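You operate a simulated robot arm through the tools that you are given. There is no shell and no other tool. Be economical: measure what you need, move in short steps, check, and stop when the job is done.

You are at the controls of a simulated robot arm. One attempt, no reset.

TASK
Slot the cream divider into the plugs carton, add both sleeves, close it.
Fine: brass sleeve under the slim flap, copper sleeve under the wide flap.

Only the result counts: the job must be done as asked and must still hold three seconds after the hand-in. Knocking over, shifting, dropping, spilling or breaking anything else fails it.

THE ROBOT
A 7-joint arm with a two-finger parallel gripper, fixed in place. Base frame: the origin is at the foot of the arm, x ahead of it, y to its left, z up; the work surface is at about z = 780. Readings come in mm, rad, newtons and seconds.
With the tool pointing down near the work surface it reaches from about 480 to 920 mm from the base axis. Its first joint turns from -2.007 to 2.007 rad. Payload 3.91 kg.
The TCP is the grasp point between the finger pads, 30 mm short of the fingertips. In the tool frame z runs along the fingers and y along their closing line. The gripper opens to 110 mm. The fingers are 20 mm wide and 10 mm thick; the gripper's body (48 by 112 mm) begins 55 mm behind the TCP.
Orientation is that of the tool frame in the base frame, as a unit quaternion [w, x, y, z]. With the fingers straight down and closing along the base's y, the tool's x points along the base's -x, its y along +y and its z along -z.

THE INTERFACE
- The arm moves only by the tool drive_tool. Its argument "deltas" is one flat list of numbers, 6 for each row, row after row: the shift along the base's x, y, z in mm, then the turn, a rotation vector about the base's x, y, z in rad. In form: [x, y, z, ax, ay, az, x, y, z, ax, ay, az, ...]. A call has 1 to 20 rows; each row is the pose to reach, as a shift and turn from the pose commanded when the call began. "hand" is the gripper command, from -1 (shut) to 1 (fully open), values between in proportion, set as the call begins (left out, the last holds). Rows are played at 5 a second. More than 50 mm and 0.15 rad between two rows, or a gripper value outside its range, and nothing of the call is played. A pose out of reach is approached as far as the arm can. The call stops where the force on the tool passes 60 N (or 10 N more than at its start, if that is more) or the arm is blocked; 0.2 s more then pass. The fingers move at their own pace (about 153 mm/s each) and stop on an object; they squeeze with about 30 N. The grip force told is the motor's: it shows also when the fingers shut on nothing. Time passes only in rows, and 0.2 s behind the last, so rows that repeat a pose let the fingers close. It gives the time, the measured TCP pose, the force on the tool (base axes), the opening and the grip force at its end, in the units of the frame above (readings bear some noise).
- Cameras (640 x 400 px; columns grow to the right, rows downward): "scene" is fixed at [68.5, -501.2, 1579.8]; the picture's right is [0.58, -0.81, 0.00], its down [-0.51, -0.36, -0.78] and it looks along [0.64, 0.45, -0.62] (base axes); focal length 361 px, centre (320, 200). "wrist" rides on the gripper at [72, 17, -103] in the tool frame; the picture's right is [-0.23, 0.97, 0.00], its down [-0.76, -0.18, -0.62] and it looks along [-0.61, -0.14, 0.78] (tool axes); focal length 222 px, centre (320, 200). There is no depth. A picture from a camera that has moved, and an enlarged one, comes with that camera's place and axes in the base frame and with its lens. The place of the scene camera against the robot may be out by one fixed shift of up to 25 mm in any direction.
- camera(camera): a new picture of that camera. No time passes.
- move_column(by): slides the trunk up (or, below 0, down) by that many mm; the arm rides with it, the base frame stays. It gives what a move gives, with no picture.
- zoom(camera, box): a new picture of the part [left, top, right, bottom] of that camera's present view, enlarged. No time passes.
- hand_in(): hands the job in; it is judged then, once.

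Go step by step. Nothing tells you positions but the pictures and the camera data: compare them with the known pose of the tool, close in by small moves and look again before you grip or let go. The budget is 120 turns and 84 pictures, counting those below and the enlarged ones. Unless the task says otherwise, let go and move clear before handing in, and close with one line.

The tools are called after "Request:" by a JSON object that holds its "fn" and its "kwargs". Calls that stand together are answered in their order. drive_tool: Moves the arm, as the interface text tells. Its arguments: {"type":"object","properties":{"deltas":{"type":"array"},"hand":{"type":"number"}},"required":["deltas"]} The other tools are called the same way: move_column (by) slides the trunk up or down; camera (camera) takes a picture; zoom (camera, box) takes an enlarged picture of a part of a camera's view; hand_in () hands the job in.

At the start:

```text
clock: 0.0
position: [542.5, -45.5, 1212.7]
orientation: [0.0, -0.001, 1.0, 0.0]
contact_force: [0.2, 0.4, 1.0]
gripper_width: 109.9
grip_force: 0.0
trunk travel left (down, up): [-700.0, 290.0]
```

scene: 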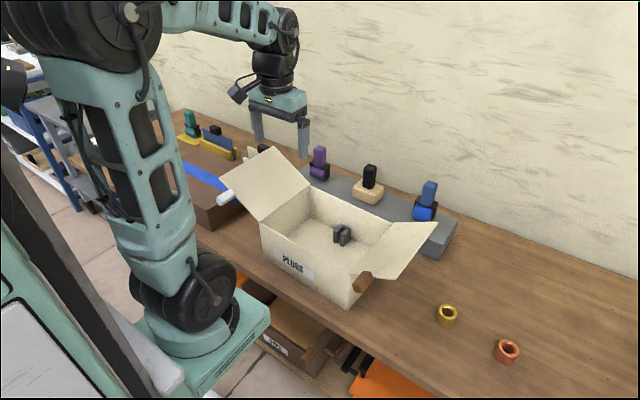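
wrist: 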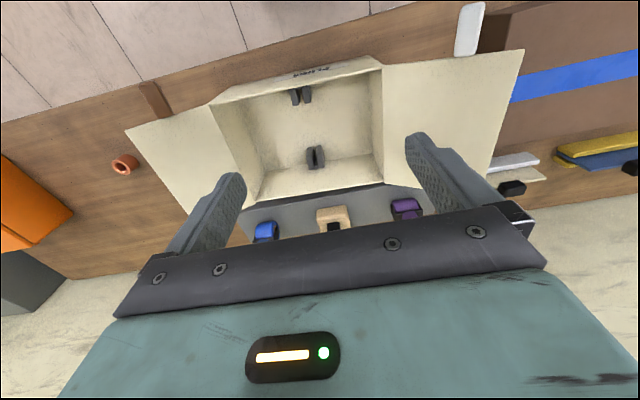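

I see an open carton marked PLUGS with two flaps (one on each side), a brass and a copper sleeve on the bench to the right, and several upright dividers on the left. I'll look closer before moving.

Request:
{"fn": "zoom", "kwargs": {"camera": "scene", "box": [160, 90, 320, 190]}}

Request:
{"fn": "zoom", "kwargs": {"camera": "scene", "box": [210, 130, 450, 310]}}

Request:
{"fn": "zoom", "kwargs": {"camera": "scene", "box": [400, 250, 560, 380]}}

Request:
{"fn": "zoom", "kwargs": {"camera": "wrist", "box": [100, 0, 640, 260]}}

```text
4.00 times, centred on (240, 140) of scene
camera zoom: at [68.5, -501.2, 1579.8], right [0.58, -0.81, 0.0], down [-0.51, -0.36, -0.78], along [0.64, 0.45, -0.62], focal length 1443 px, centre (640, 440)
```

zoom: 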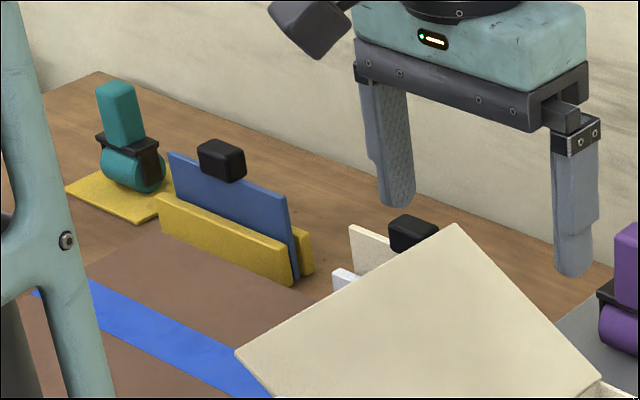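

```text
2.22 times, centred on (330, 220) of scene
camera zoom: at [68.5, -501.2, 1579.8], right [0.58, -0.81, 0.0], down [-0.51, -0.36, -0.78], along [0.64, 0.45, -0.62], focal length 802 px, centre (298, 156)
```

zoom: 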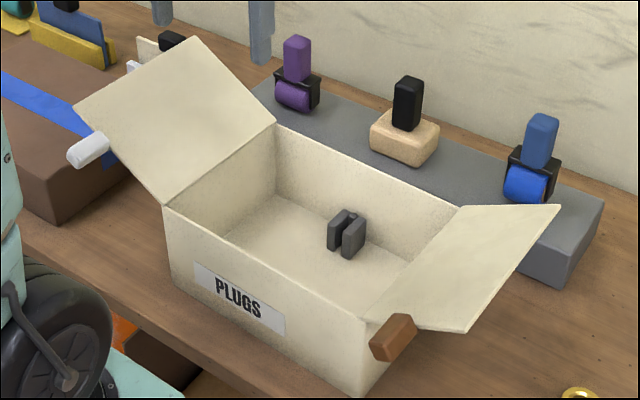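

```text
3.08 times, centred on (480, 315) of scene
camera zoom: at [68.5, -501.2, 1579.8], right [0.58, -0.81, 0.0], down [-0.51, -0.36, -0.78], along [0.64, 0.45, -0.62], focal length 1110 px, centre (-172, -154)
```

zoom: 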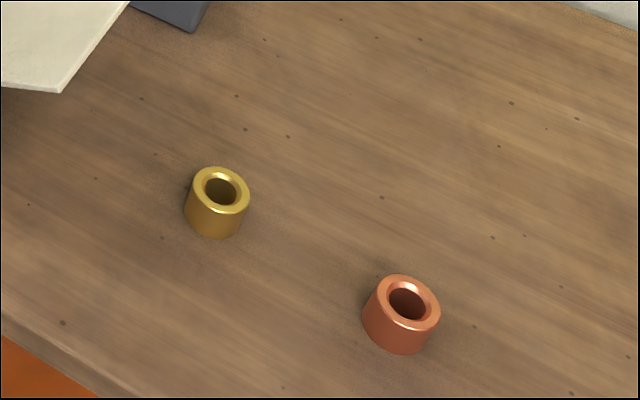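

```text
1.19 times, centred on (370, 130) of wrist
camera zoom: at [470.4, -29.7, 1316.0], right [0.23, 0.97, 0.0], down [0.76, -0.18, 0.62], along [0.61, -0.14, -0.78], focal length 263 px, centre (261, 283)
```

zoom: 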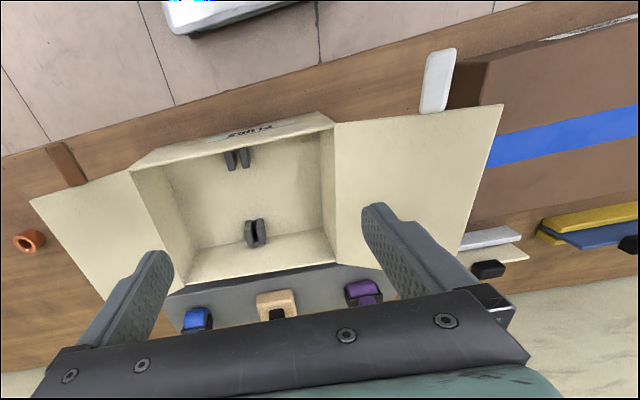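

The cream divider stands partly hidden behind the wide flap on the left. I'll move the wrist camera over there.

Request:
{"fn": "drive_tool", "kwargs": {"deltas": [10, 45, -10, 0, 0, 0, 20, 90, -20, 0, 0, 0, 30, 135, -30, 0, 0, 0, 40, 180, -40, 0, 0, 0, 50, 225, -50, 0, 0, 0, 60, 270, -60, 0, 0, 0, 60, 300, -80, 0, 0, 0, 60, 300, -80, 0, 0, 0]}}

Request:
{"fn": "camera", "kwargs": {"camera": "wrist"}}

Request:
{"fn": "camera", "kwargs": {"camera": "scene"}}

```text
clock: 1.8
position: [602.9, 253.6, 1132.4]
orientation: [0.0, 0.0, 1.0, 0.0]
contact_force: [0.1, -0.6, -0.7]
gripper_width: 110.0
grip_force: 0.0
trunk travel left (down, up): [-700.0, 290.0]
```

```text
77 pictures are left
camera wrist: at [530.7, 270.4, 1235.4], right [0.23, 0.97, 0.0], down [0.76, -0.18, 0.62], along [0.61, -0.14, -0.78], focal length 222 px, centre (320, 200)
```

wrist: 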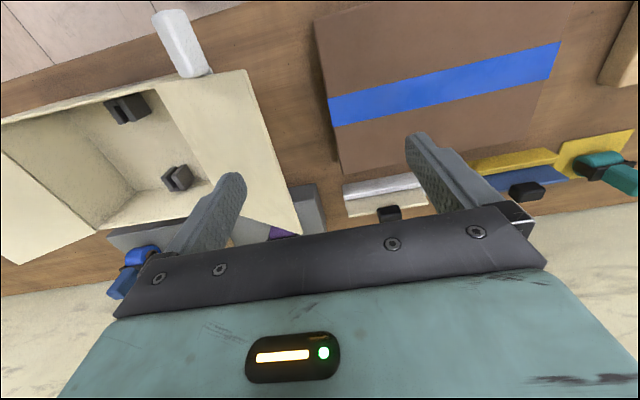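

```text
76 pictures are left
```

scene: 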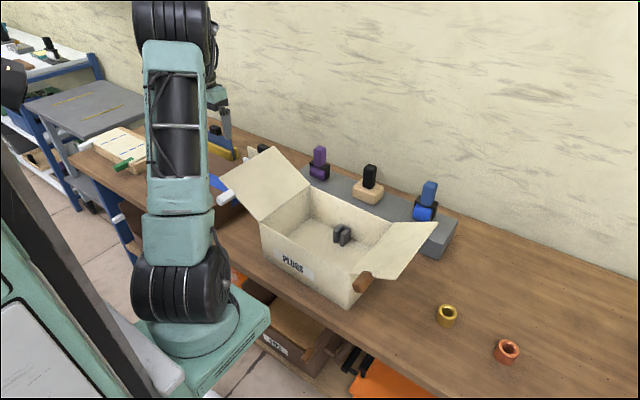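

The divider handle triangulates to about (869, 339, 889), with the plate running along y. I'll get closer for a better fix.

Request:
{"fn": "drive_tool", "kwargs": {"deltas": [40, 22, -18, 0, 0, 0, 80, 44, -36, 0, 0, 0, 120, 66, -54, 0, 0, 0, 157, 86, -72, 0, 0, 0, 157, 86, -72, 0, 0, 0]}}

Request:
{"fn": "camera", "kwargs": {"camera": "wrist"}}

Request:
{"fn": "zoom", "kwargs": {"camera": "wrist", "box": [220, 100, 420, 225]}}

```text
clock: 3.0
position: [759.9, 338.6, 1063.2]
orientation: [-0.001, -0.001, 1.0, -0.002]
contact_force: [-0.1, -0.1, -0.3]
gripper_width: 110.1
grip_force: 0.1
trunk travel left (down, up): [-700.0, 290.0]
```

```text
75 pictures are left
camera wrist: at [687.0, 355.3, 1166.3], right [0.23, 0.97, 0.0], down [0.76, -0.18, 0.62], along [0.61, -0.14, -0.78], focal length 222 px, centre (320, 200)
```

wrist: 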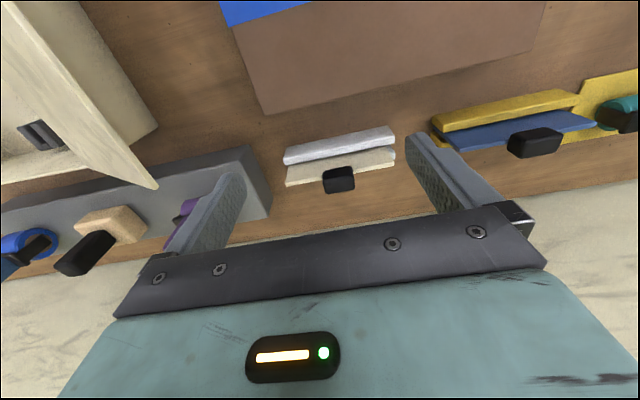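

```text
3.20 times, centred on (320, 162) of wrist
camera zoom: at [687.0, 355.3, 1166.3], right [0.23, 0.97, 0.0], down [0.76, -0.18, 0.62], along [0.61, -0.14, -0.78], focal length 711 px, centre (320, 320)
```

zoom: 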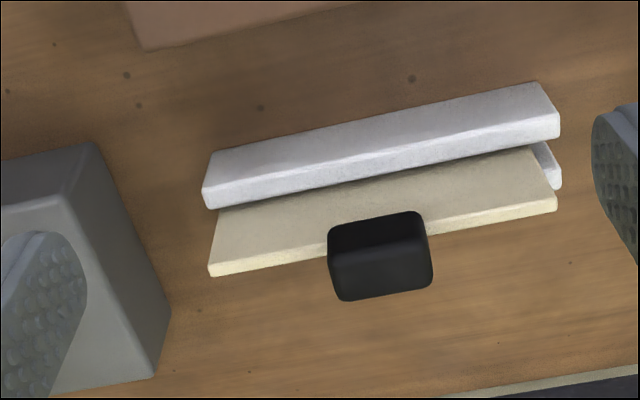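

The cream divider is roughly 170 mm long along y, with its handle near (880, 341, top about 886). I'll turn the tool 90° so the fingers close across its thickness, and move above it.

Request:
{"fn": "drive_tool", "kwargs": {"deltas": [10, 0, 0, 0, 0, 0.143, 20, 0, 0, 0, 0, 0.286, 30, 0, 0, 0, 0, 0.429, 40, 1, 0, 0, 0, 0.571, 50, 1, 0, 0, 0, 0.714, 60, 1, 0, 0, 0, 0.857, 70, 2, 0, 0, 0, 1.0, 80, 2, -10, 0, 0, 1.143, 90, 2, -20, 0, 0, 1.286, 100, 2, -30, 0, 0, 1.429, 118, 2, -40, 0, 0, 1.571, 118, 2, -60, 0, 0, 1.571, 118, 2, -60, 0, 0, 1.571]}}

Request:
{"fn": "camera", "kwargs": {"camera": "wrist"}}

Request:
{"fn": "camera", "kwargs": {"camera": "scene"}}

```text
clock: 5.8
position: [811.2, 288.4, 1001.3]
orientation: [0.001, 0.708, -0.707, 0.0]
contact_force: [-0.5, 0.4, 0.6]
gripper_width: 110.0
grip_force: 0.0
out of reach, approached as far as the arm can: row 1, 2, 3, 4, 5, 6, 7, 8, 9, 10, 11, 12, 13
trunk travel left (down, up): [-700.0, 290.0]
```

```text
73 pictures are left
camera wrist: at [795.2, 216.4, 1104.6], right [-0.97, 0.23, 0.0], down [0.18, 0.76, 0.62], along [0.14, 0.61, -0.78], focal length 222 px, centre (320, 200)
```

wrist: 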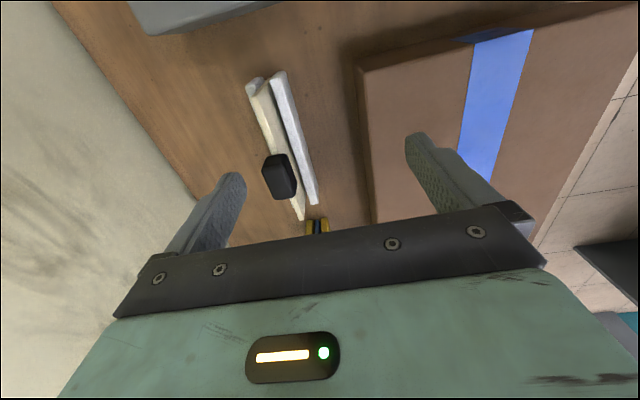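

```text
72 pictures are left
```

scene: 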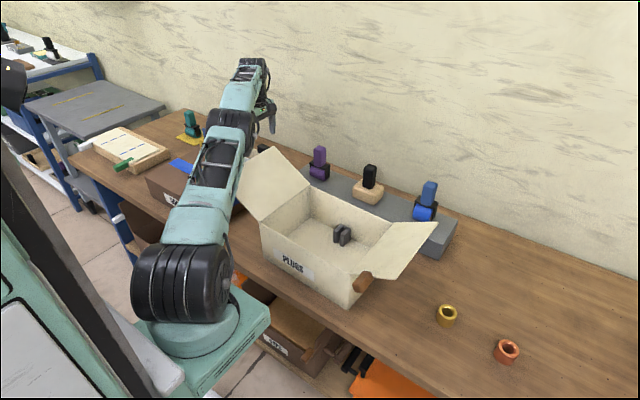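

The reach was clipped because the arm was fully stretched at this height. I'll refine the handle's position from this view and raise the trunk to gain reach.

Request:
{"fn": "zoom", "kwargs": {"camera": "wrist", "box": [200, 60, 360, 240]}}

Request:
{"fn": "move_column", "kwargs": {"by": 150}}

```text
2.22 times, centred on (280, 150) of wrist
camera zoom: at [795.2, 216.4, 1104.6], right [-0.97, 0.23, 0.0], down [0.18, 0.76, 0.62], along [0.14, 0.61, -0.78], focal length 494 px, centre (409, 311)
```

zoom: 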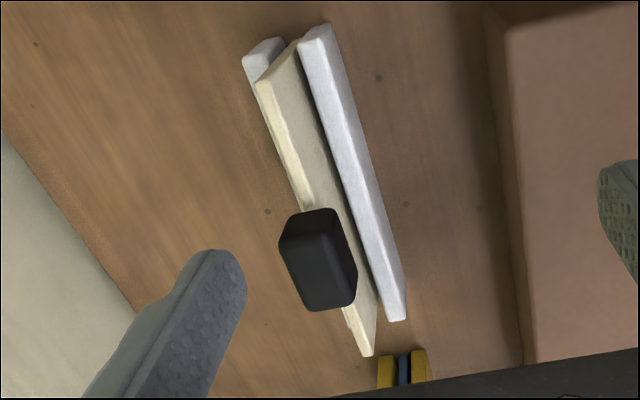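

```text
clock: 7.5
position: [812.6, 289.9, 1151.8]
orientation: [0.001, 0.708, -0.706, 0.001]
contact_force: [-0.1, -0.7, -1.0]
gripper_width: 110.1
grip_force: 0.1
trunk travel left (down, up): [-850.0, 140.0]
```

Handle centre now estimated at (879, 344). I'll descend a little and see what pose results.

Request:
{"fn": "drive_tool", "kwargs": {"deltas": [0, 0, -40, 0, 0, 0, 0, 0, -80, 0, 0, 0, 0, 0, -120, 0, 0, 0, 0, 0, -120, 0, 0, 0]}}

```text
clock: 8.6
position: [811.6, 287.8, 1029.3]
orientation: [0.0, 0.708, -0.706, 0.0]
contact_force: [0.4, 0.2, 0.2]
gripper_width: 110.1
grip_force: 0.0
trunk travel left (down, up): [-850.0, 140.0]
```

Request:
{"fn": "drive_tool", "kwargs": {"deltas": [22, 18, 0, 0, 0, 0, 45, 37, -10, 0, 0, 0, 67, 56, -20, 0, 0, 0, 67, 56, -50, 0, 0, 0, 67, 56, -50, 0, 0, 0]}}

Request:
{"fn": "camera", "kwargs": {"camera": "wrist"}}

```text
clock: 9.8
position: [811.2, 291.0, 1004.9]
orientation: [0.0, -0.707, 0.707, 0.0]
contact_force: [-0.2, -0.8, 0.0]
gripper_width: 109.8
grip_force: 0.0
out of reach, approached as far as the arm can: row 1, 2, 3, 4, 5
trunk travel left (down, up): [-850.0, 140.0]
```

```text
70 pictures are left
camera wrist: at [794.8, 219.5, 1108.5], right [-0.97, 0.23, 0.0], down [0.18, 0.76, 0.62], along [0.14, 0.61, -0.78], focal length 222 px, centre (320, 200)
```

wrist: 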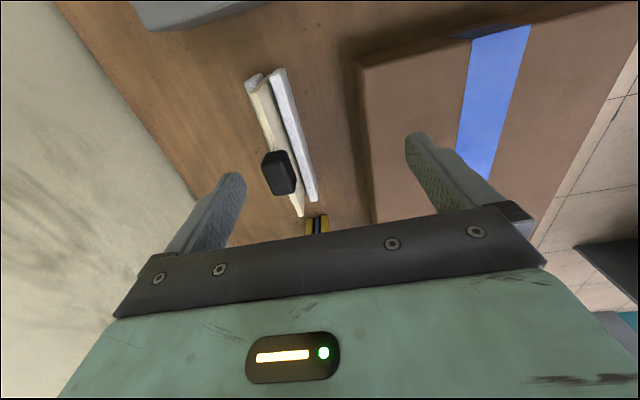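

Request:
{"fn": "camera", "kwargs": {"camera": "scene"}}

Request:
{"fn": "drive_tool", "kwargs": {"deltas": [0, 0, -30, 0, 0, 0, 0, 0, -30, 0, 0, 0, 15, 6, -30, 0, 0, 0, 15, 6, -30, 0, 0, 0]}}

```text
69 pictures are left
```

scene: 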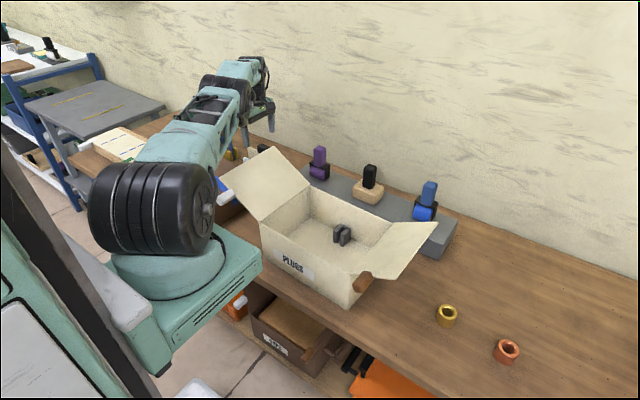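

```text
clock: 10.8
position: [809.7, 290.2, 975.2]
orientation: [0.0, 0.708, -0.707, 0.0]
contact_force: [-0.3, 1.1, 0.3]
gripper_width: 110.0
grip_force: 0.1
out of reach, approached as far as the arm can: row 1, 2, 3, 4
trunk travel left (down, up): [-850.0, 140.0]
```

Reach is still clipped at this yaw. I'll turn back to zero yaw and test whether the limit depends on yaw or on extension.

Request:
{"fn": "drive_tool", "kwargs": {"deltas": [0, 0, 20, 0, 0, -0.143, 0, 0, 20, 0, 0, -0.286, 0, 0, 20, 0, 0, -0.429, 0, 0, 20, 0, 0, -0.571, 0, 0, 20, 0, 0, -0.714, 0, 0, 20, 0, 0, -0.857, 0, 0, 20, 0, 0, -1.0, 0, 0, 20, 0, 0, -1.143, 0, 0, 20, 0, 0, -1.286, 0, 0, 20, 0, 0, -1.429, 0, 0, 20, 0, 0, -1.571, 20, 10, 20, 0, 0, -1.571, 40, 20, 20, 0, 0, -1.571, 60, 30, 20, 0, 0, -1.571, 60, 30, 20, 0, 0, -1.571]}}

```text
clock: 13.9
position: [814.3, 287.4, 1001.7]
orientation: [0.001, 0.0, 1.0, -0.001]
contact_force: [0.3, 0.0, -0.5]
gripper_width: 109.9
grip_force: 0.1
out of reach, approached as far as the arm can: row 12, 13, 14, 15
trunk travel left (down, up): [-850.0, 140.0]
```

The limit is plain extension, so I'll tilt the tool outward (about y) and grip the handle by its ends, with the trunk back at its original height. First I'll retract, lift and tilt.

Request:
{"fn": "drive_tool", "kwargs": {"deltas": [-25, 10, 30, 0, -0.05, 0, -50, 20, 60, 0, -0.1, 0, -75, 30, 90, 0, -0.15, 0, -85, 40, 120, 0, -0.22, 0, -85, 56, 130, 0, -0.3, 0, -85, 56, 130, 0, -0.35, 0, -85, 56, 130, 0, -0.35, 0]}}

Request:
{"fn": "move_column", "kwargs": {"by": -150}}

Request:
{"fn": "drive_tool", "kwargs": {"deltas": [30, 0, 0, 0, 0, 0, 60, 0, 0, 0, 0, 0, 90, 0, 0, 0, 0, 0, 120, 0, -20, 0, 0, 0, 120, 0, -20, 0, 0, 0]}}

Request:
{"fn": "camera", "kwargs": {"camera": "wrist"}}

```text
clock: 15.6
position: [786.6, 400.8, 1137.6]
orientation: [0.174, 0.001, 0.985, -0.002]
contact_force: [0.0, -1.4, 0.4]
gripper_width: 109.9
grip_force: 0.1
out of reach, approached as far as the arm can: row 1, 2, 3, 4, 5, 6, 7
trunk travel left (down, up): [-850.0, 140.0]
```

```text
clock: 17.3
position: [787.3, 401.0, 988.1]
orientation: [0.174, 0.001, 0.985, -0.001]
contact_force: [0.4, -0.7, -0.2]
gripper_width: 110.0
grip_force: 0.1
trunk travel left (down, up): [-700.0, 290.0]
```

```text
clock: 18.5
position: [834.9, 356.7, 973.7]
orientation: [0.173, -0.001, 0.985, 0.0]
contact_force: [0.8, -0.4, -0.3]
gripper_width: 110.0
grip_force: 0.1
out of reach, approached as far as the arm can: row 1, 2, 3, 4, 5
trunk travel left (down, up): [-700.0, 290.0]
```

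```text
68 pictures are left
camera wrist: at [731.6, 372.5, 1047.0], right [0.21, 0.97, 0.08], down [0.5, -0.18, 0.85], along [0.84, -0.14, -0.53], focal length 222 px, centre (320, 200)
```

wrist: 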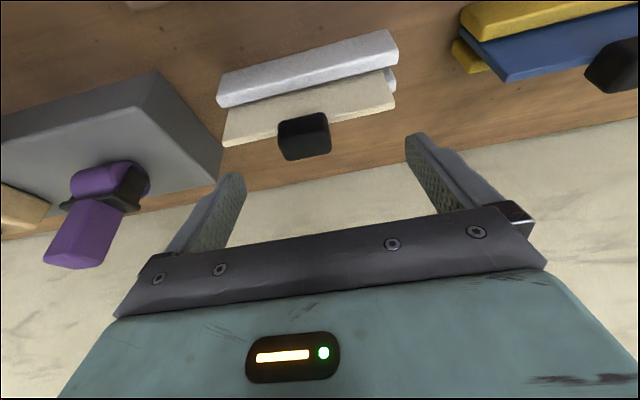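

Tilt gives more reach, but about 30 mm is still missing. I'll nudge the column to reset the command reference, back off slightly, tilt more and check.

Request:
{"fn": "move_column", "kwargs": {"by": 5}}

Request:
{"fn": "drive_tool", "kwargs": {"deltas": [-10, -5, 0, 0, -0.08, 0, -10, -13, 0, 0, -0.16, 0, -10, -13, 0, 0, -0.2, 0, -10, -13, 0, 0, -0.2, 0]}}

Request:
{"fn": "drive_tool", "kwargs": {"deltas": [20, 0, 0, 0, 0, 0, 30, 0, 0, 0, 0, 0, 30, 0, 0, 0, 0, 0]}}

Request:
{"fn": "camera", "kwargs": {"camera": "wrist"}}

```text
clock: 19.0
position: [833.6, 354.9, 978.6]
orientation: [0.173, 0.0, 0.985, -0.002]
contact_force: [-0.2, -0.6, 0.1]
gripper_width: 109.7
grip_force: 0.0
trunk travel left (down, up): [-705.0, 285.0]
```

```text
clock: 20.0
position: [823.2, 341.2, 980.2]
orientation: [0.271, 0.0, 0.963, 0.0]
contact_force: [-0.9, -0.3, -0.3]
gripper_width: 110.1
grip_force: 0.1
trunk travel left (down, up): [-705.0, 285.0]
```

```text
clock: 20.8
position: [855.3, 342.1, 979.2]
orientation: [0.271, 0.0, 0.962, -0.001]
contact_force: [0.0, -0.4, 0.1]
gripper_width: 110.2
grip_force: 0.0
trunk travel left (down, up): [-705.0, 285.0]
```

```text
67 pictures are left
camera wrist: at [738.9, 360.1, 1029.4], right [0.19, 0.97, 0.12], down [0.32, -0.18, 0.93], along [0.93, -0.14, -0.35], focal length 222 px, centre (320, 200)
```

wrist: 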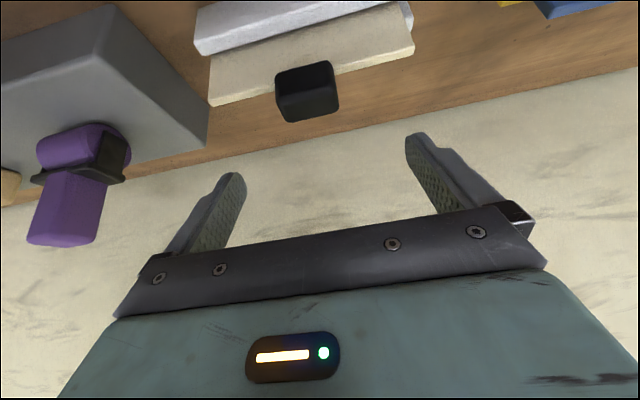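

Request:
{"fn": "zoom", "kwargs": {"camera": "wrist", "box": [190, 10, 430, 160]}}

Request:
{"fn": "drive_tool", "kwargs": {"deltas": [0, 0, -20, 0, 0, 0, 4, 0, -40, 0, 0, 0, 4, 0, -40, 0, 0, 0]}}

Request:
{"fn": "zoom", "kwargs": {"camera": "wrist", "box": [190, 60, 430, 210]}}

```text
2.67 times, centred on (310, 85) of wrist
camera zoom: at [738.9, 360.1, 1029.4], right [0.19, 0.97, 0.12], down [0.32, -0.18, 0.93], along [0.93, -0.14, -0.35], focal length 592 px, centre (347, 507)
```

zoom: 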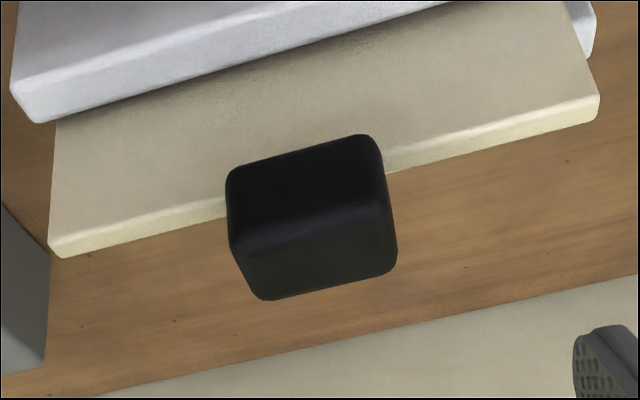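

```text
clock: 21.6
position: [858.2, 343.7, 937.6]
orientation: [0.272, 0.0, 0.962, 0.0]
contact_force: [0.6, -0.3, 0.4]
gripper_width: 110.0
grip_force: 0.2
trunk travel left (down, up): [-705.0, 285.0]
```

```text
2.67 times, centred on (310, 135) of wrist
camera zoom: at [742.5, 360.0, 988.4], right [0.19, 0.97, 0.12], down [0.32, -0.18, 0.93], along [0.93, -0.14, -0.35], focal length 592 px, centre (347, 373)
```

zoom: 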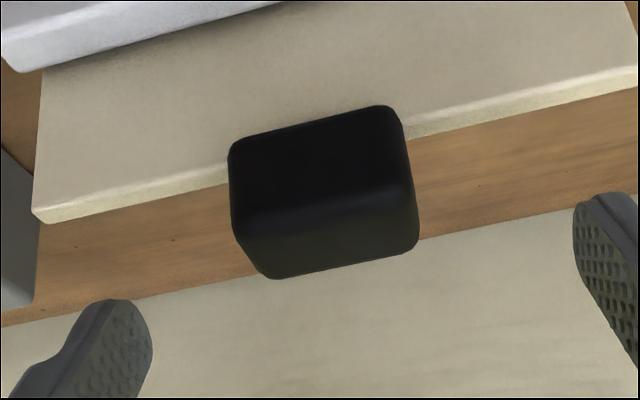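

The handle is now fixed at x 859–881, y about 342, z 879–905, with the plate top near 879. I'll descend so the tips sit just above the plate.

Request:
{"fn": "drive_tool", "kwargs": {"deltas": [-2, -1, -13, 0, 0, 0, -4, -1, -24, 0, 0, 0, -4, -1, -24, 0, 0, 0]}}

Request:
{"fn": "camera", "kwargs": {"camera": "wrist"}}

Request:
{"fn": "zoom", "kwargs": {"camera": "scene", "box": [210, 80, 310, 180]}}

```text
clock: 22.4
position: [854.2, 342.1, 914.0]
orientation: [0.272, 0.0, 0.962, 0.0]
contact_force: [0.6, -0.4, 0.3]
gripper_width: 109.9
grip_force: 0.0
trunk travel left (down, up): [-705.0, 285.0]
```

```text
64 pictures are left
camera wrist: at [738.9, 358.6, 965.4], right [0.19, 0.97, 0.12], down [0.32, -0.18, 0.93], along [0.93, -0.14, -0.35], focal length 222 px, centre (320, 200)
```

wrist: 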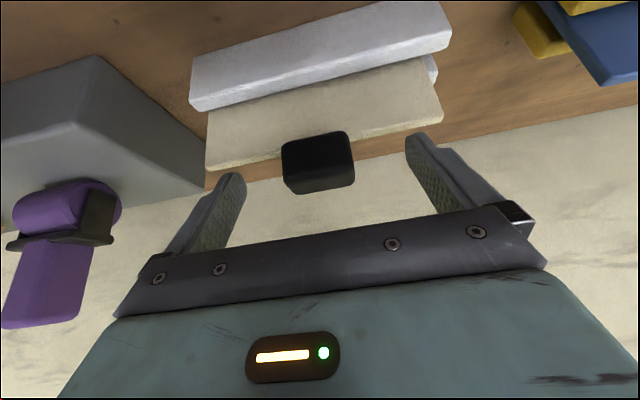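

```text
4.00 times, centred on (260, 130) of scene
camera zoom: at [68.5, -501.2, 1579.8], right [0.58, -0.81, 0.0], down [-0.51, -0.36, -0.78], along [0.64, 0.45, -0.62], focal length 1443 px, centre (560, 480)
```

zoom: 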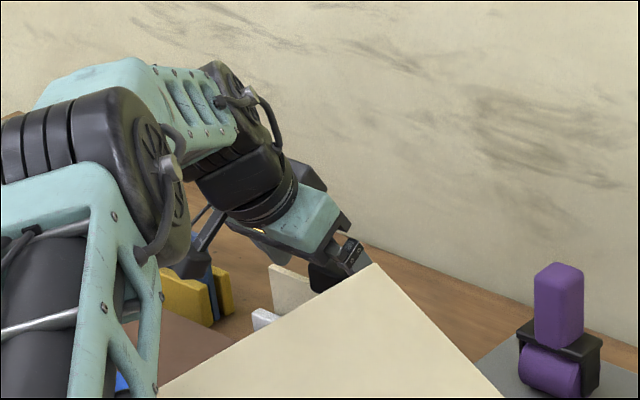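

The tip line passes through the handle centre. Closing the grip.

Request:
{"fn": "drive_tool", "kwargs": {"deltas": [0, 0, 0, 0, 0, 0, 0, 0, 0, 0, 0, 0, 0, 0, 0, 0, 0, 0, 0, 0, 0, 0, 0, 0], "hand": -1}}

Request:
{"fn": "camera", "kwargs": {"camera": "wrist"}}

```text
clock: 23.4
position: [853.8, 340.6, 915.3]
orientation: [0.271, -0.001, 0.963, -0.001]
contact_force: [0.2, -0.4, -0.3]
gripper_width: 45.1
grip_force: 30.1
trunk travel left (down, up): [-705.0, 285.0]
```

```text
62 pictures are left
camera wrist: at [738.9, 358.6, 965.5], right [0.19, 0.97, 0.12], down [0.32, -0.18, 0.93], along [0.93, -0.14, -0.35], focal length 222 px, centre (320, 200)
```

wrist: 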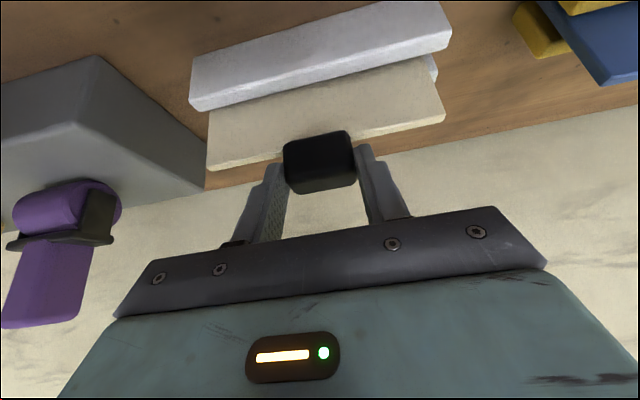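

Gripped at 45 mm. I'll lift straight up with the column.

Request:
{"fn": "move_column", "kwargs": {"by": 150}}

Request:
{"fn": "camera", "kwargs": {"camera": "wrist"}}

Request:
{"fn": "camera", "kwargs": {"camera": "scene"}}

```text
clock: 25.2
position: [853.7, 340.8, 1065.0]
orientation: [0.271, 0.0, 0.963, 0.0]
contact_force: [-0.1, -1.0, -0.7]
gripper_width: 45.1
grip_force: 30.1
trunk travel left (down, up): [-855.0, 135.0]
```

```text
61 pictures are left
camera wrist: at [738.9, 358.6, 1115.3], right [0.19, 0.97, 0.12], down [0.32, -0.18, 0.93], along [0.93, -0.14, -0.35], focal length 222 px, centre (320, 200)
```

wrist: 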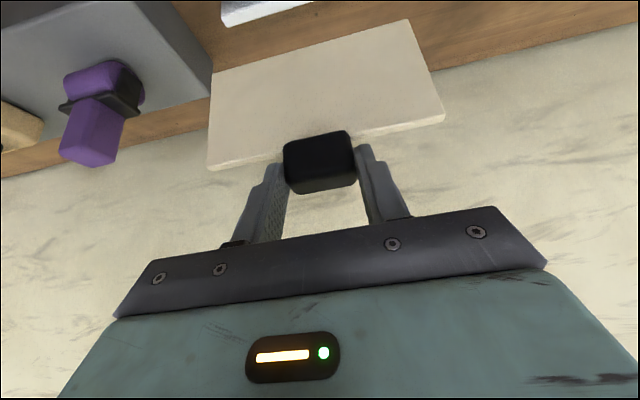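

```text
60 pictures are left
```

scene: 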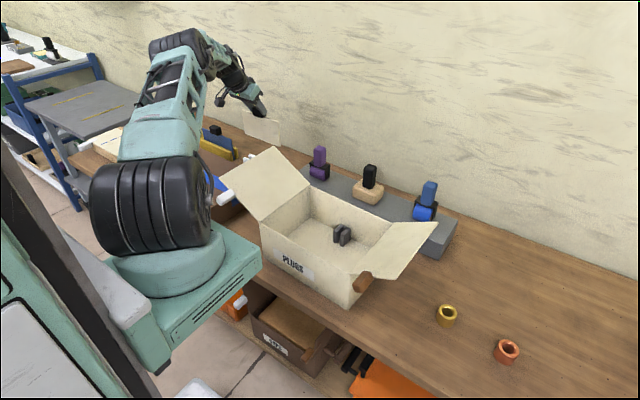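

Divider is held: plate about 161 × 97 mm. The clips triangulate to about (572, -94) and (723, -100), so the slot runs along x. I'll raise, retract, and swing over the carton while turning the plate.

Request:
{"fn": "drive_tool", "kwargs": {"deltas": [-30, -15, 25, 0, 0, 0, -65, -30, 50, 0, 0, 0, -100, -45, 75, 0, 0, 0, -130, -60, 100, 0, 0, 0, -160, -80, 115, 0, 0, 0, -164, -115, 115, 0, 0, 0.14, -168, -150, 115, 0, 0, 0.28, -172, -185, 115, 0, 0, 0.42, -176, -220, 115, 0, 0, 0.56, -180, -255, 115, 0, 0, 0.7, -184, -290, 115, 0, 0, 0.84, -188, -325, 115, 0, 0, 0.98, -192, -360, 115, 0, 0, 1.12, -196, -395, 115, 0, 0, 1.26, -200, -430, 115, 0, 0, 1.4, -205, -453, 115, 0, 0, 1.531, -205, -453, 115, 0, 0, 1.531]}}

Request:
{"fn": "camera", "kwargs": {"camera": "wrist"}}

Request:
{"fn": "camera", "kwargs": {"camera": "scene"}}

```text
clock: 28.8
position: [649.6, -112.7, 1180.8]
orientation: [0.195, -0.668, 0.693, 0.187]
contact_force: [-0.3, 0.1, -1.3]
gripper_width: 45.1
grip_force: 29.8
trunk travel left (down, up): [-855.0, 135.0]
```

```text
59 pictures are left
camera wrist: at [629.1, -227.8, 1230.9], right [-0.97, 0.23, 0.12], down [0.19, 0.32, 0.93], along [0.18, 0.92, -0.35], focal length 222 px, centre (320, 200)
```

wrist: 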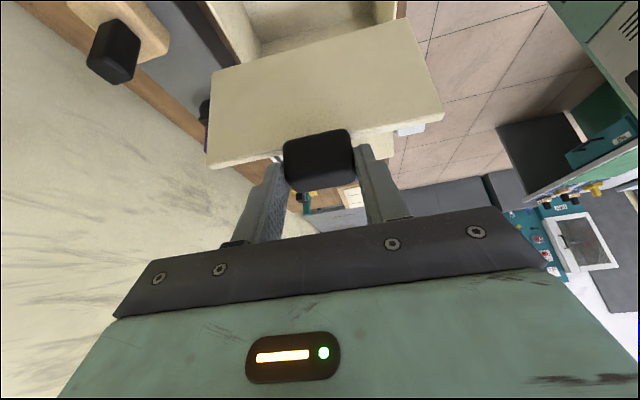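

```text
58 pictures are left
```

scene: 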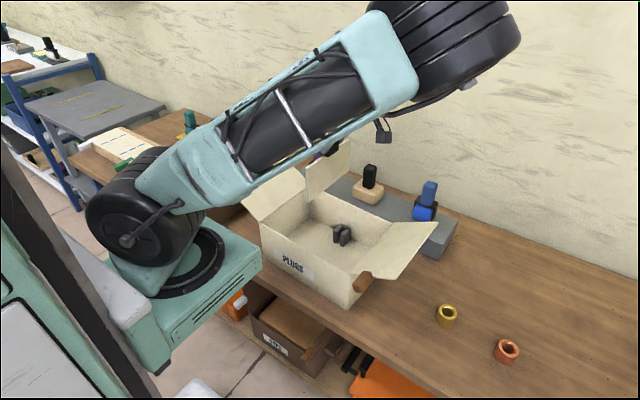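

Plate is aligned above the carton. I'll lower it to just above the rim and check.

Request:
{"fn": "drive_tool", "kwargs": {"deltas": [0, 0, -40, 0, 0, 0, 0, 0, -80, 0, 0, 0, 0, 0, -120, 0, 0, 0, 0, 0, -120, 0, 0, 0]}}

Request:
{"fn": "camera", "kwargs": {"camera": "wrist"}}

Request:
{"fn": "zoom", "kwargs": {"camera": "scene", "box": [230, 130, 450, 310]}}

```text
clock: 29.8
position: [650.9, -108.1, 1060.6]
orientation: [0.195, -0.667, 0.694, 0.187]
contact_force: [0.2, -0.2, -1.0]
gripper_width: 45.1
grip_force: 30.0
trunk travel left (down, up): [-855.0, 135.0]
```

```text
57 pictures are left
camera wrist: at [629.9, -223.7, 1111.2], right [-0.97, 0.23, 0.12], down [0.19, 0.32, 0.93], along [0.18, 0.92, -0.35], focal length 222 px, centre (320, 200)
```

wrist: 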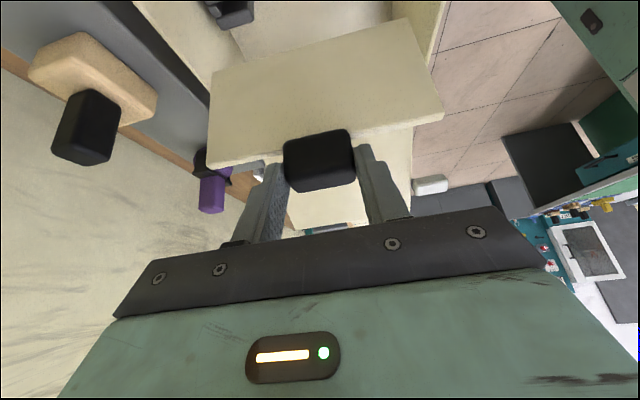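

```text
2.22 times, centred on (340, 220) of scene
camera zoom: at [68.5, -501.2, 1579.8], right [0.58, -0.81, 0.0], down [-0.51, -0.36, -0.78], along [0.64, 0.45, -0.62], focal length 802 px, centre (276, 156)
```

zoom: 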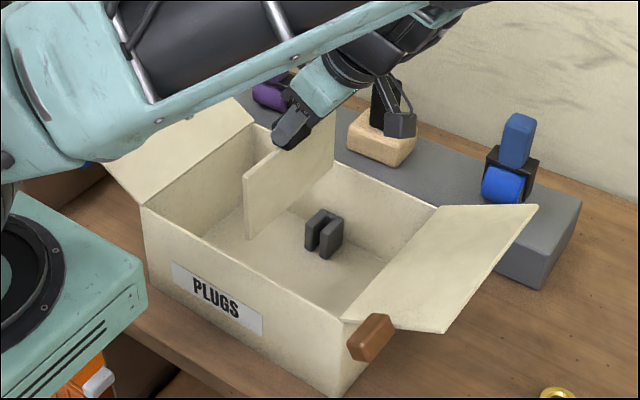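

Request:
{"fn": "zoom", "kwargs": {"camera": "wrist", "box": [180, 0, 460, 175]}}

Request:
{"fn": "zoom", "kwargs": {"camera": "scene", "box": [300, 160, 380, 260]}}

```text
2.29 times, centred on (320, 88) of wrist
camera zoom: at [629.9, -223.7, 1111.2], right [-0.97, 0.23, 0.12], down [0.19, 0.32, 0.93], along [0.18, 0.92, -0.35], focal length 508 px, centre (320, 457)
```

zoom: 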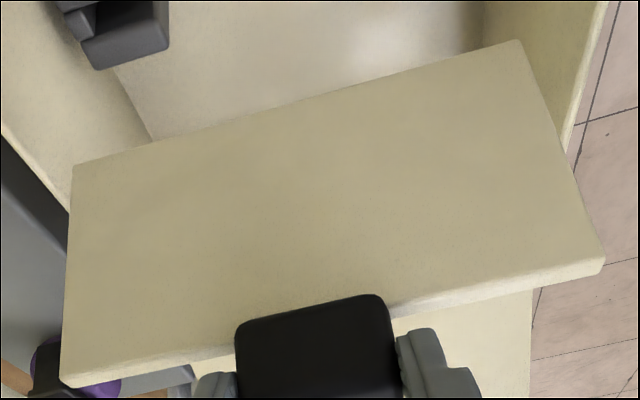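

```text
4.00 times, centred on (340, 210) of scene
camera zoom: at [68.5, -501.2, 1579.8], right [0.58, -0.81, 0.0], down [-0.51, -0.36, -0.78], along [0.64, 0.45, -0.62], focal length 1443 px, centre (240, 160)
```

zoom: 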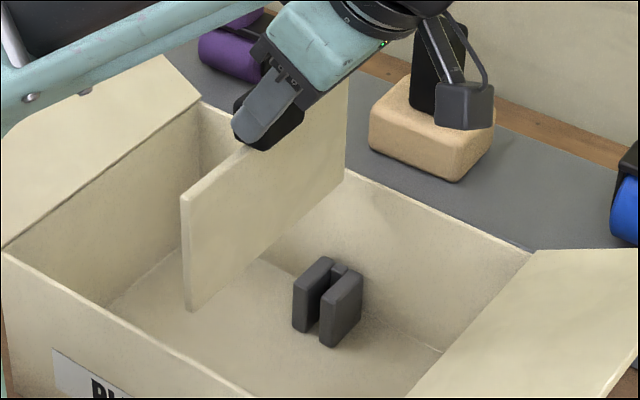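

Plate and slot agree in yaw to within 0.01 rad. I'll lower further to just above the clips and compare.

Request:
{"fn": "drive_tool", "kwargs": {"deltas": [-3, 0, -35, 0, 0, 0, -3, 0, -68, 0, 0, 0, -3, 0, -68, 0, 0, 0]}}

Request:
{"fn": "zoom", "kwargs": {"camera": "wrist", "box": [180, 0, 460, 175]}}

Request:
{"fn": "zoom", "kwargs": {"camera": "scene", "box": [290, 170, 370, 270]}}

```text
clock: 30.6
position: [647.5, -112.0, 990.4]
orientation: [0.196, -0.668, 0.694, 0.187]
contact_force: [-0.3, 0.4, -0.6]
gripper_width: 45.1
grip_force: 29.8
trunk travel left (down, up): [-855.0, 135.0]
```

```text
2.29 times, centred on (320, 88) of wrist
camera zoom: at [625.7, -225.9, 1042.1], right [-0.97, 0.23, 0.12], down [0.19, 0.32, 0.93], along [0.18, 0.92, -0.35], focal length 508 px, centre (320, 457)
```

zoom: 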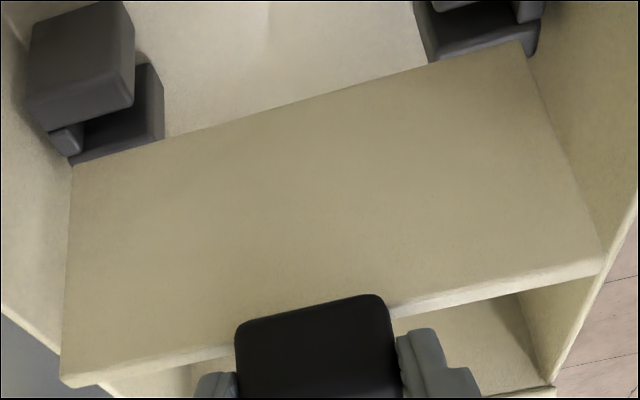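

```text
4.00 times, centred on (330, 220) of scene
camera zoom: at [68.5, -501.2, 1579.8], right [0.58, -0.81, 0.0], down [-0.51, -0.36, -0.78], along [0.64, 0.45, -0.62], focal length 1443 px, centre (280, 120)
```

zoom: 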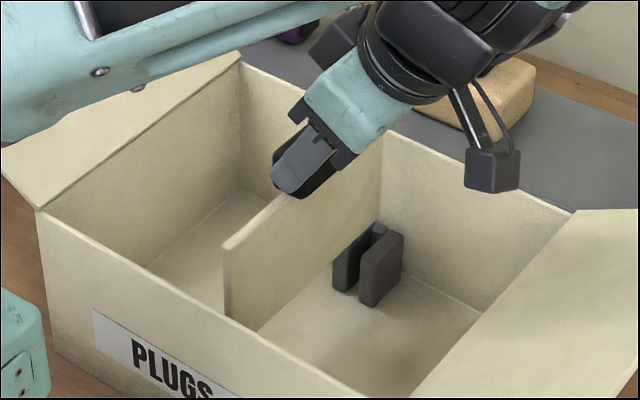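

Request:
{"fn": "zoom", "kwargs": {"camera": "wrist", "box": [180, 0, 280, 80]}}

Request:
{"fn": "zoom", "kwargs": {"camera": "wrist", "box": [340, 0, 440, 80]}}

```text
5.00 times, centred on (230, 40) of wrist
camera zoom: at [625.7, -225.9, 1042.1], right [-0.97, 0.23, 0.12], down [0.19, 0.32, 0.93], along [0.18, 0.92, -0.35], focal length 1111 px, centre (770, 1000)
```

zoom: 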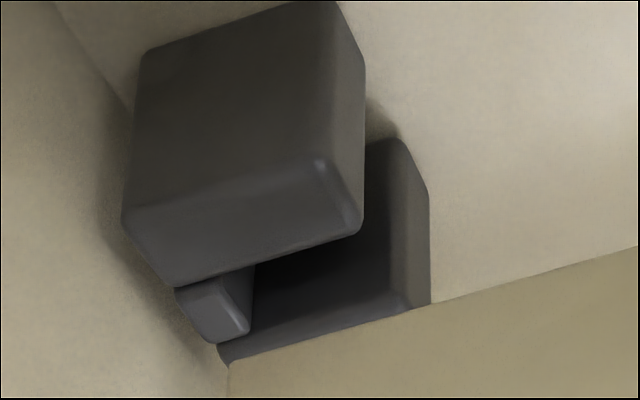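

```text
5.00 times, centred on (390, 40) of wrist
camera zoom: at [625.7, -225.9, 1042.1], right [-0.97, 0.23, 0.12], down [0.19, 0.32, 0.93], along [0.18, 0.92, -0.35], focal length 1111 px, centre (-30, 1000)
```

zoom: 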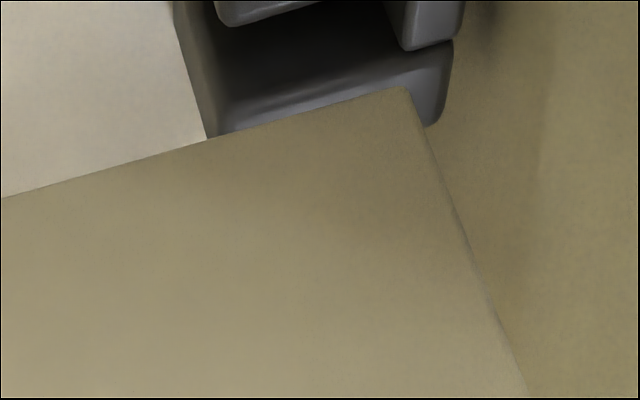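

Plate bottom edge sits in line with both slots within about 1 mm. Lowering gently into them.

Request:
{"fn": "drive_tool", "kwargs": {"deltas": [0, 0, -8, 0, 0, 0, 0, 0, -16, 0, 0, 0, 0, 0, -22, 0, 0, 0, 0, 0, -28, 0, 0, 0, 0, 0, -32, 0, 0, 0]}}

Request:
{"fn": "zoom", "kwargs": {"camera": "wrist", "box": [180, 0, 460, 175]}}

Request:
{"fn": "zoom", "kwargs": {"camera": "scene", "box": [290, 170, 370, 270]}}

```text
clock: 31.8
position: [647.1, -110.9, 959.1]
orientation: [0.196, -0.668, 0.693, 0.187]
contact_force: [-0.2, -1.0, 0.1]
gripper_width: 45.1
grip_force: 29.8
trunk travel left (down, up): [-855.0, 135.0]
```

```text
2.29 times, centred on (320, 88) of wrist
camera zoom: at [625.2, -226.4, 1010.5], right [-0.97, 0.23, 0.12], down [0.19, 0.32, 0.93], along [0.18, 0.92, -0.35], focal length 508 px, centre (320, 457)
```

zoom: 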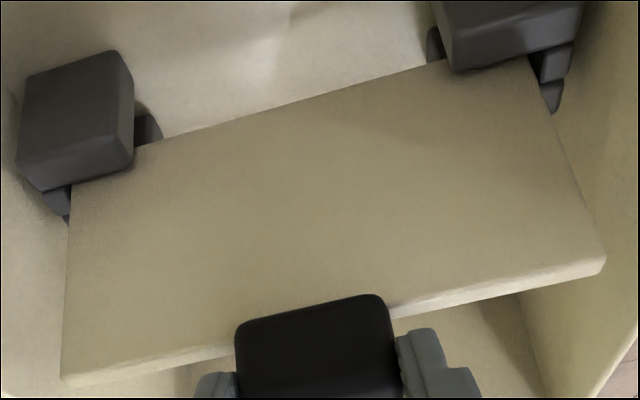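

```text
4.00 times, centred on (330, 220) of scene
camera zoom: at [68.5, -501.2, 1579.8], right [0.58, -0.81, 0.0], down [-0.51, -0.36, -0.78], along [0.64, 0.45, -0.62], focal length 1443 px, centre (280, 120)
```

zoom: 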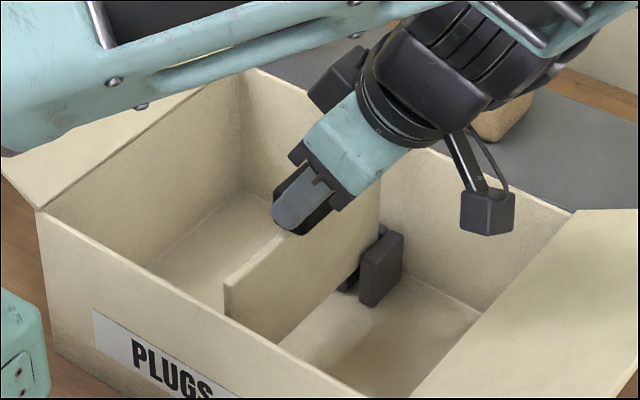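

The plate is in both slots with no contact force. Continuing down in small steps toward the floor.

Request:
{"fn": "drive_tool", "kwargs": {"deltas": [0, 0, -8, 0, 0, 0, 0, 0, -16, 0, 0, 0, 0, 0, -24, 0, 0, 0, 0, 0, -30, 0, 0, 0, 0, 0, -34, 0, 0, 0]}}

Request:
{"fn": "zoom", "kwargs": {"camera": "wrist", "box": [180, 0, 460, 175]}}

Request:
{"fn": "zoom", "kwargs": {"camera": "scene", "box": [230, 130, 450, 310]}}

```text
clock: 33.0
position: [646.9, -111.6, 928.2]
orientation: [0.197, -0.667, 0.694, 0.186]
contact_force: [0.8, -4.5, 17.6]
gripper_width: 45.1
grip_force: 29.7
trunk travel left (down, up): [-855.0, 135.0]
```

```text
2.29 times, centred on (320, 88) of wrist
camera zoom: at [625.4, -226.4, 978.6], right [-0.97, 0.23, 0.11], down [0.19, 0.32, 0.93], along [0.18, 0.92, -0.35], focal length 508 px, centre (320, 457)
```

zoom: 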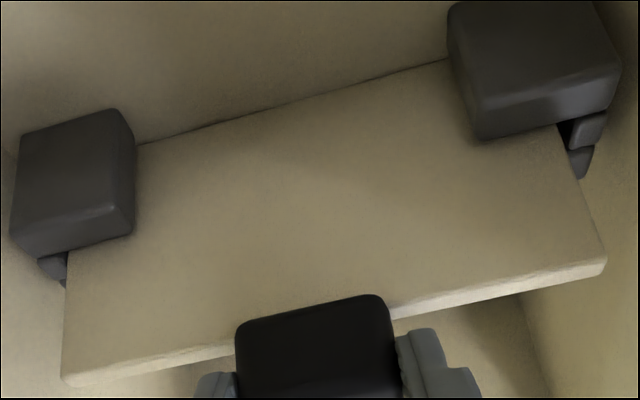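

```text
2.22 times, centred on (340, 220) of scene
camera zoom: at [68.5, -501.2, 1579.8], right [0.58, -0.81, 0.0], down [-0.51, -0.36, -0.78], along [0.64, 0.45, -0.62], focal length 802 px, centre (276, 156)
```

zoom: 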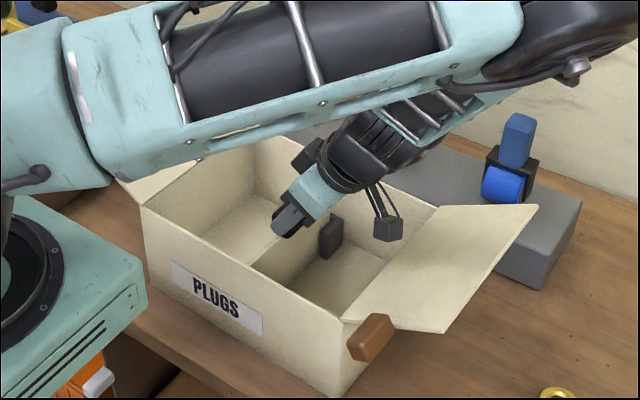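

Floor contact at about 17 N with the plate fully seated in the clips. I'll release and rise.

Request:
{"fn": "drive_tool", "kwargs": {"deltas": [0, 0, 3, 0, 0, 0, 0, 0, 3, 0, 0, 0, 0, 0, 3, 0, 0, 0], "hand": 0.3}}

Request:
{"fn": "drive_tool", "kwargs": {"deltas": [0, -5, 20, 0, 0, 0, 0, -10, 50, 0, 0, 0, 0, -10, 90, 0, 0, 0, 0, -10, 130, 0, 0, 0, 0, -10, 170, 0, 0, 0]}}

Request:
{"fn": "camera", "kwargs": {"camera": "wrist"}}

Request:
{"fn": "zoom", "kwargs": {"camera": "scene", "box": [230, 130, 450, 310]}}

```text
clock: 33.8
position: [646.3, -111.1, 928.7]
orientation: [0.195, -0.668, 0.693, 0.188]
contact_force: [0.5, -0.6, -0.3]
gripper_width: 71.6
grip_force: 0.1
trunk travel left (down, up): [-855.0, 135.0]
```

```text
clock: 35.0
position: [646.2, -123.0, 1098.2]
orientation: [0.195, -0.667, 0.694, 0.188]
contact_force: [0.8, -0.6, 0.7]
gripper_width: 71.6
grip_force: 0.0
trunk travel left (down, up): [-855.0, 135.0]
```

```text
45 pictures are left
camera wrist: at [625.8, -236.6, 1150.0], right [-0.97, 0.23, 0.12], down [0.19, 0.32, 0.93], along [0.18, 0.92, -0.35], focal length 222 px, centre (320, 200)
```

wrist: 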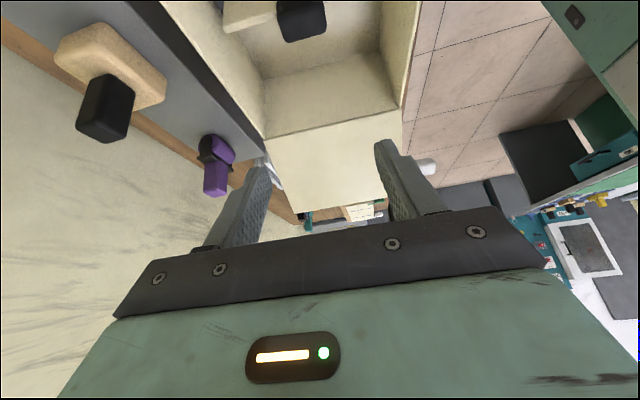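

```text
2.22 times, centred on (340, 220) of scene
camera zoom: at [68.5, -501.2, 1579.8], right [0.58, -0.81, 0.0], down [-0.51, -0.36, -0.78], along [0.64, 0.45, -0.62], focal length 802 px, centre (276, 156)
```

zoom: 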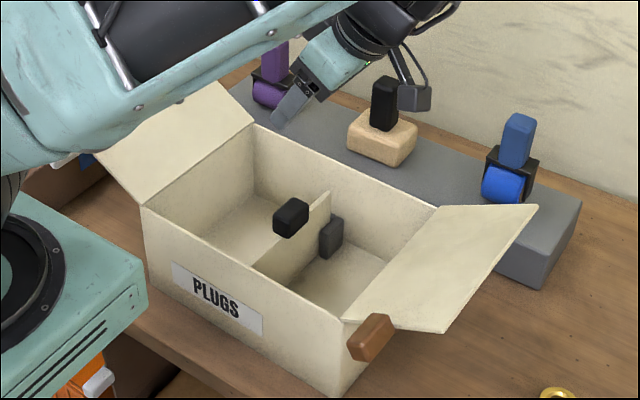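

The divider stands seated in its clips. Next are the sleeves: I'll unwind the tool, move over the right-hand bench and lower the trunk for reach.

Request:
{"fn": "drive_tool", "kwargs": {"deltas": [0, -10, 40, 0, 0, 0, 0, -20, 80, 0, 0, 0, -4, -50, 110, 0, 0, -0.14, -8, -85, 130, 0, 0, -0.28, -12, -120, 145, 0, 0, -0.42, -16, -155, 145, 0, 0, -0.56, -20, -190, 145, 0, 0, -0.7, -24, -225, 145, 0, 0, -0.84, -28, -260, 145, 0, 0, -0.98, -32, -295, 145, 0, 0, -1.12, -36, -330, 145, 0, 0, -1.26, -40, -350, 145, 0, 0, -1.4, -46, -367, 145, 0, 0, -1.531], "hand": 1}}

Request:
{"fn": "drive_tool", "kwargs": {"deltas": [0, 0, 0, 0, 0.14, 0, 0, 0, 0, 0, 0.28, 0, 0, 0, 0, 0, 0.42, 0, 0, 0, 0, 0, 0.549, 0, 0, 0, 0, 0, 0.549, 0]}}

Request:
{"fn": "move_column", "kwargs": {"by": -255}}

Request:
{"fn": "camera", "kwargs": {"camera": "wrist"}}

```text
clock: 37.8
position: [599.6, -490.4, 1245.2]
orientation: [0.271, 0.0, 0.963, -0.001]
contact_force: [0.7, -0.3, -0.7]
gripper_width: 109.9
grip_force: 0.1
trunk travel left (down, up): [-855.0, 135.0]
```

```text
clock: 39.0
position: [601.7, -489.0, 1243.3]
orientation: [-0.001, 0.0, 1.0, -0.002]
contact_force: [0.5, 0.0, -0.6]
gripper_width: 109.8
grip_force: 0.1
trunk travel left (down, up): [-855.0, 135.0]
```

```text
clock: 41.6
position: [600.2, -488.9, 988.5]
orientation: [0.0, 0.0, 1.0, 0.0]
contact_force: [-0.3, -0.1, -0.2]
gripper_width: 110.4
grip_force: 0.1
trunk travel left (down, up): [-600.0, 390.0]
```

```text
43 pictures are left
camera wrist: at [528.5, -471.9, 1092.3], right [0.23, 0.97, 0.0], down [0.76, -0.18, 0.62], along [0.61, -0.14, -0.78], focal length 222 px, centre (320, 200)
```

wrist: 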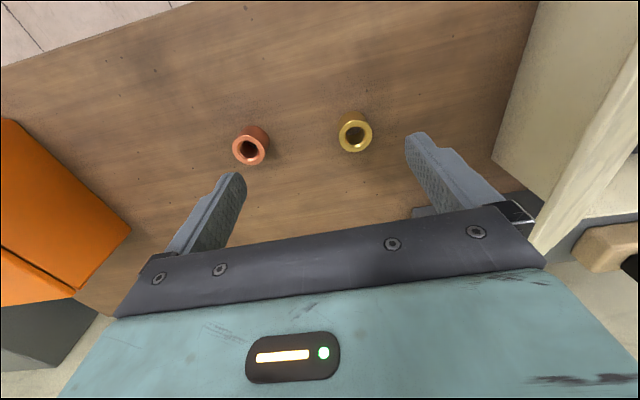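

Brass is near (652, -452) and copper near (638, -598). I'll move over the brass one and look closer.

Request:
{"fn": "drive_tool", "kwargs": {"deltas": [17, 12, -25, 0, 0, 0, 35, 25, -50, 0, 0, 0, 52, 37, -80, 0, 0, 0, 52, 37, -108, 0, 0, 0, 52, 37, -108, 0, 0, 0]}}

Request:
{"fn": "zoom", "kwargs": {"camera": "wrist", "box": [200, 60, 440, 210]}}

```text
clock: 42.8
position: [653.7, -452.0, 878.7]
orientation: [0.0, -0.001, 1.0, 0.0]
contact_force: [-0.2, -0.2, 0.2]
gripper_width: 109.9
grip_force: 0.2
trunk travel left (down, up): [-600.0, 390.0]
```

```text
2.67 times, centred on (320, 135) of wrist
camera zoom: at [582.0, -434.6, 982.3], right [0.23, 0.97, 0.0], down [0.76, -0.18, 0.62], along [0.61, -0.14, -0.78], focal length 592 px, centre (320, 373)
```

zoom: 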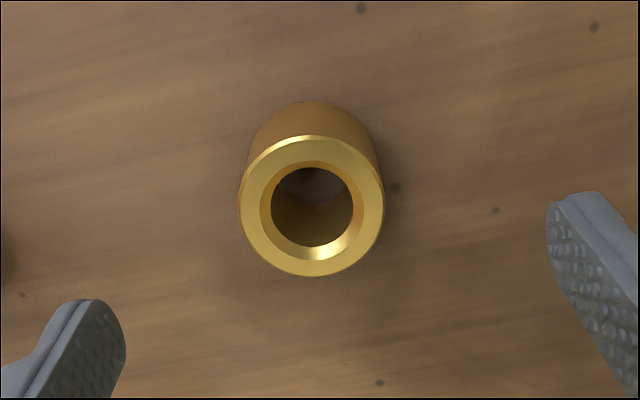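

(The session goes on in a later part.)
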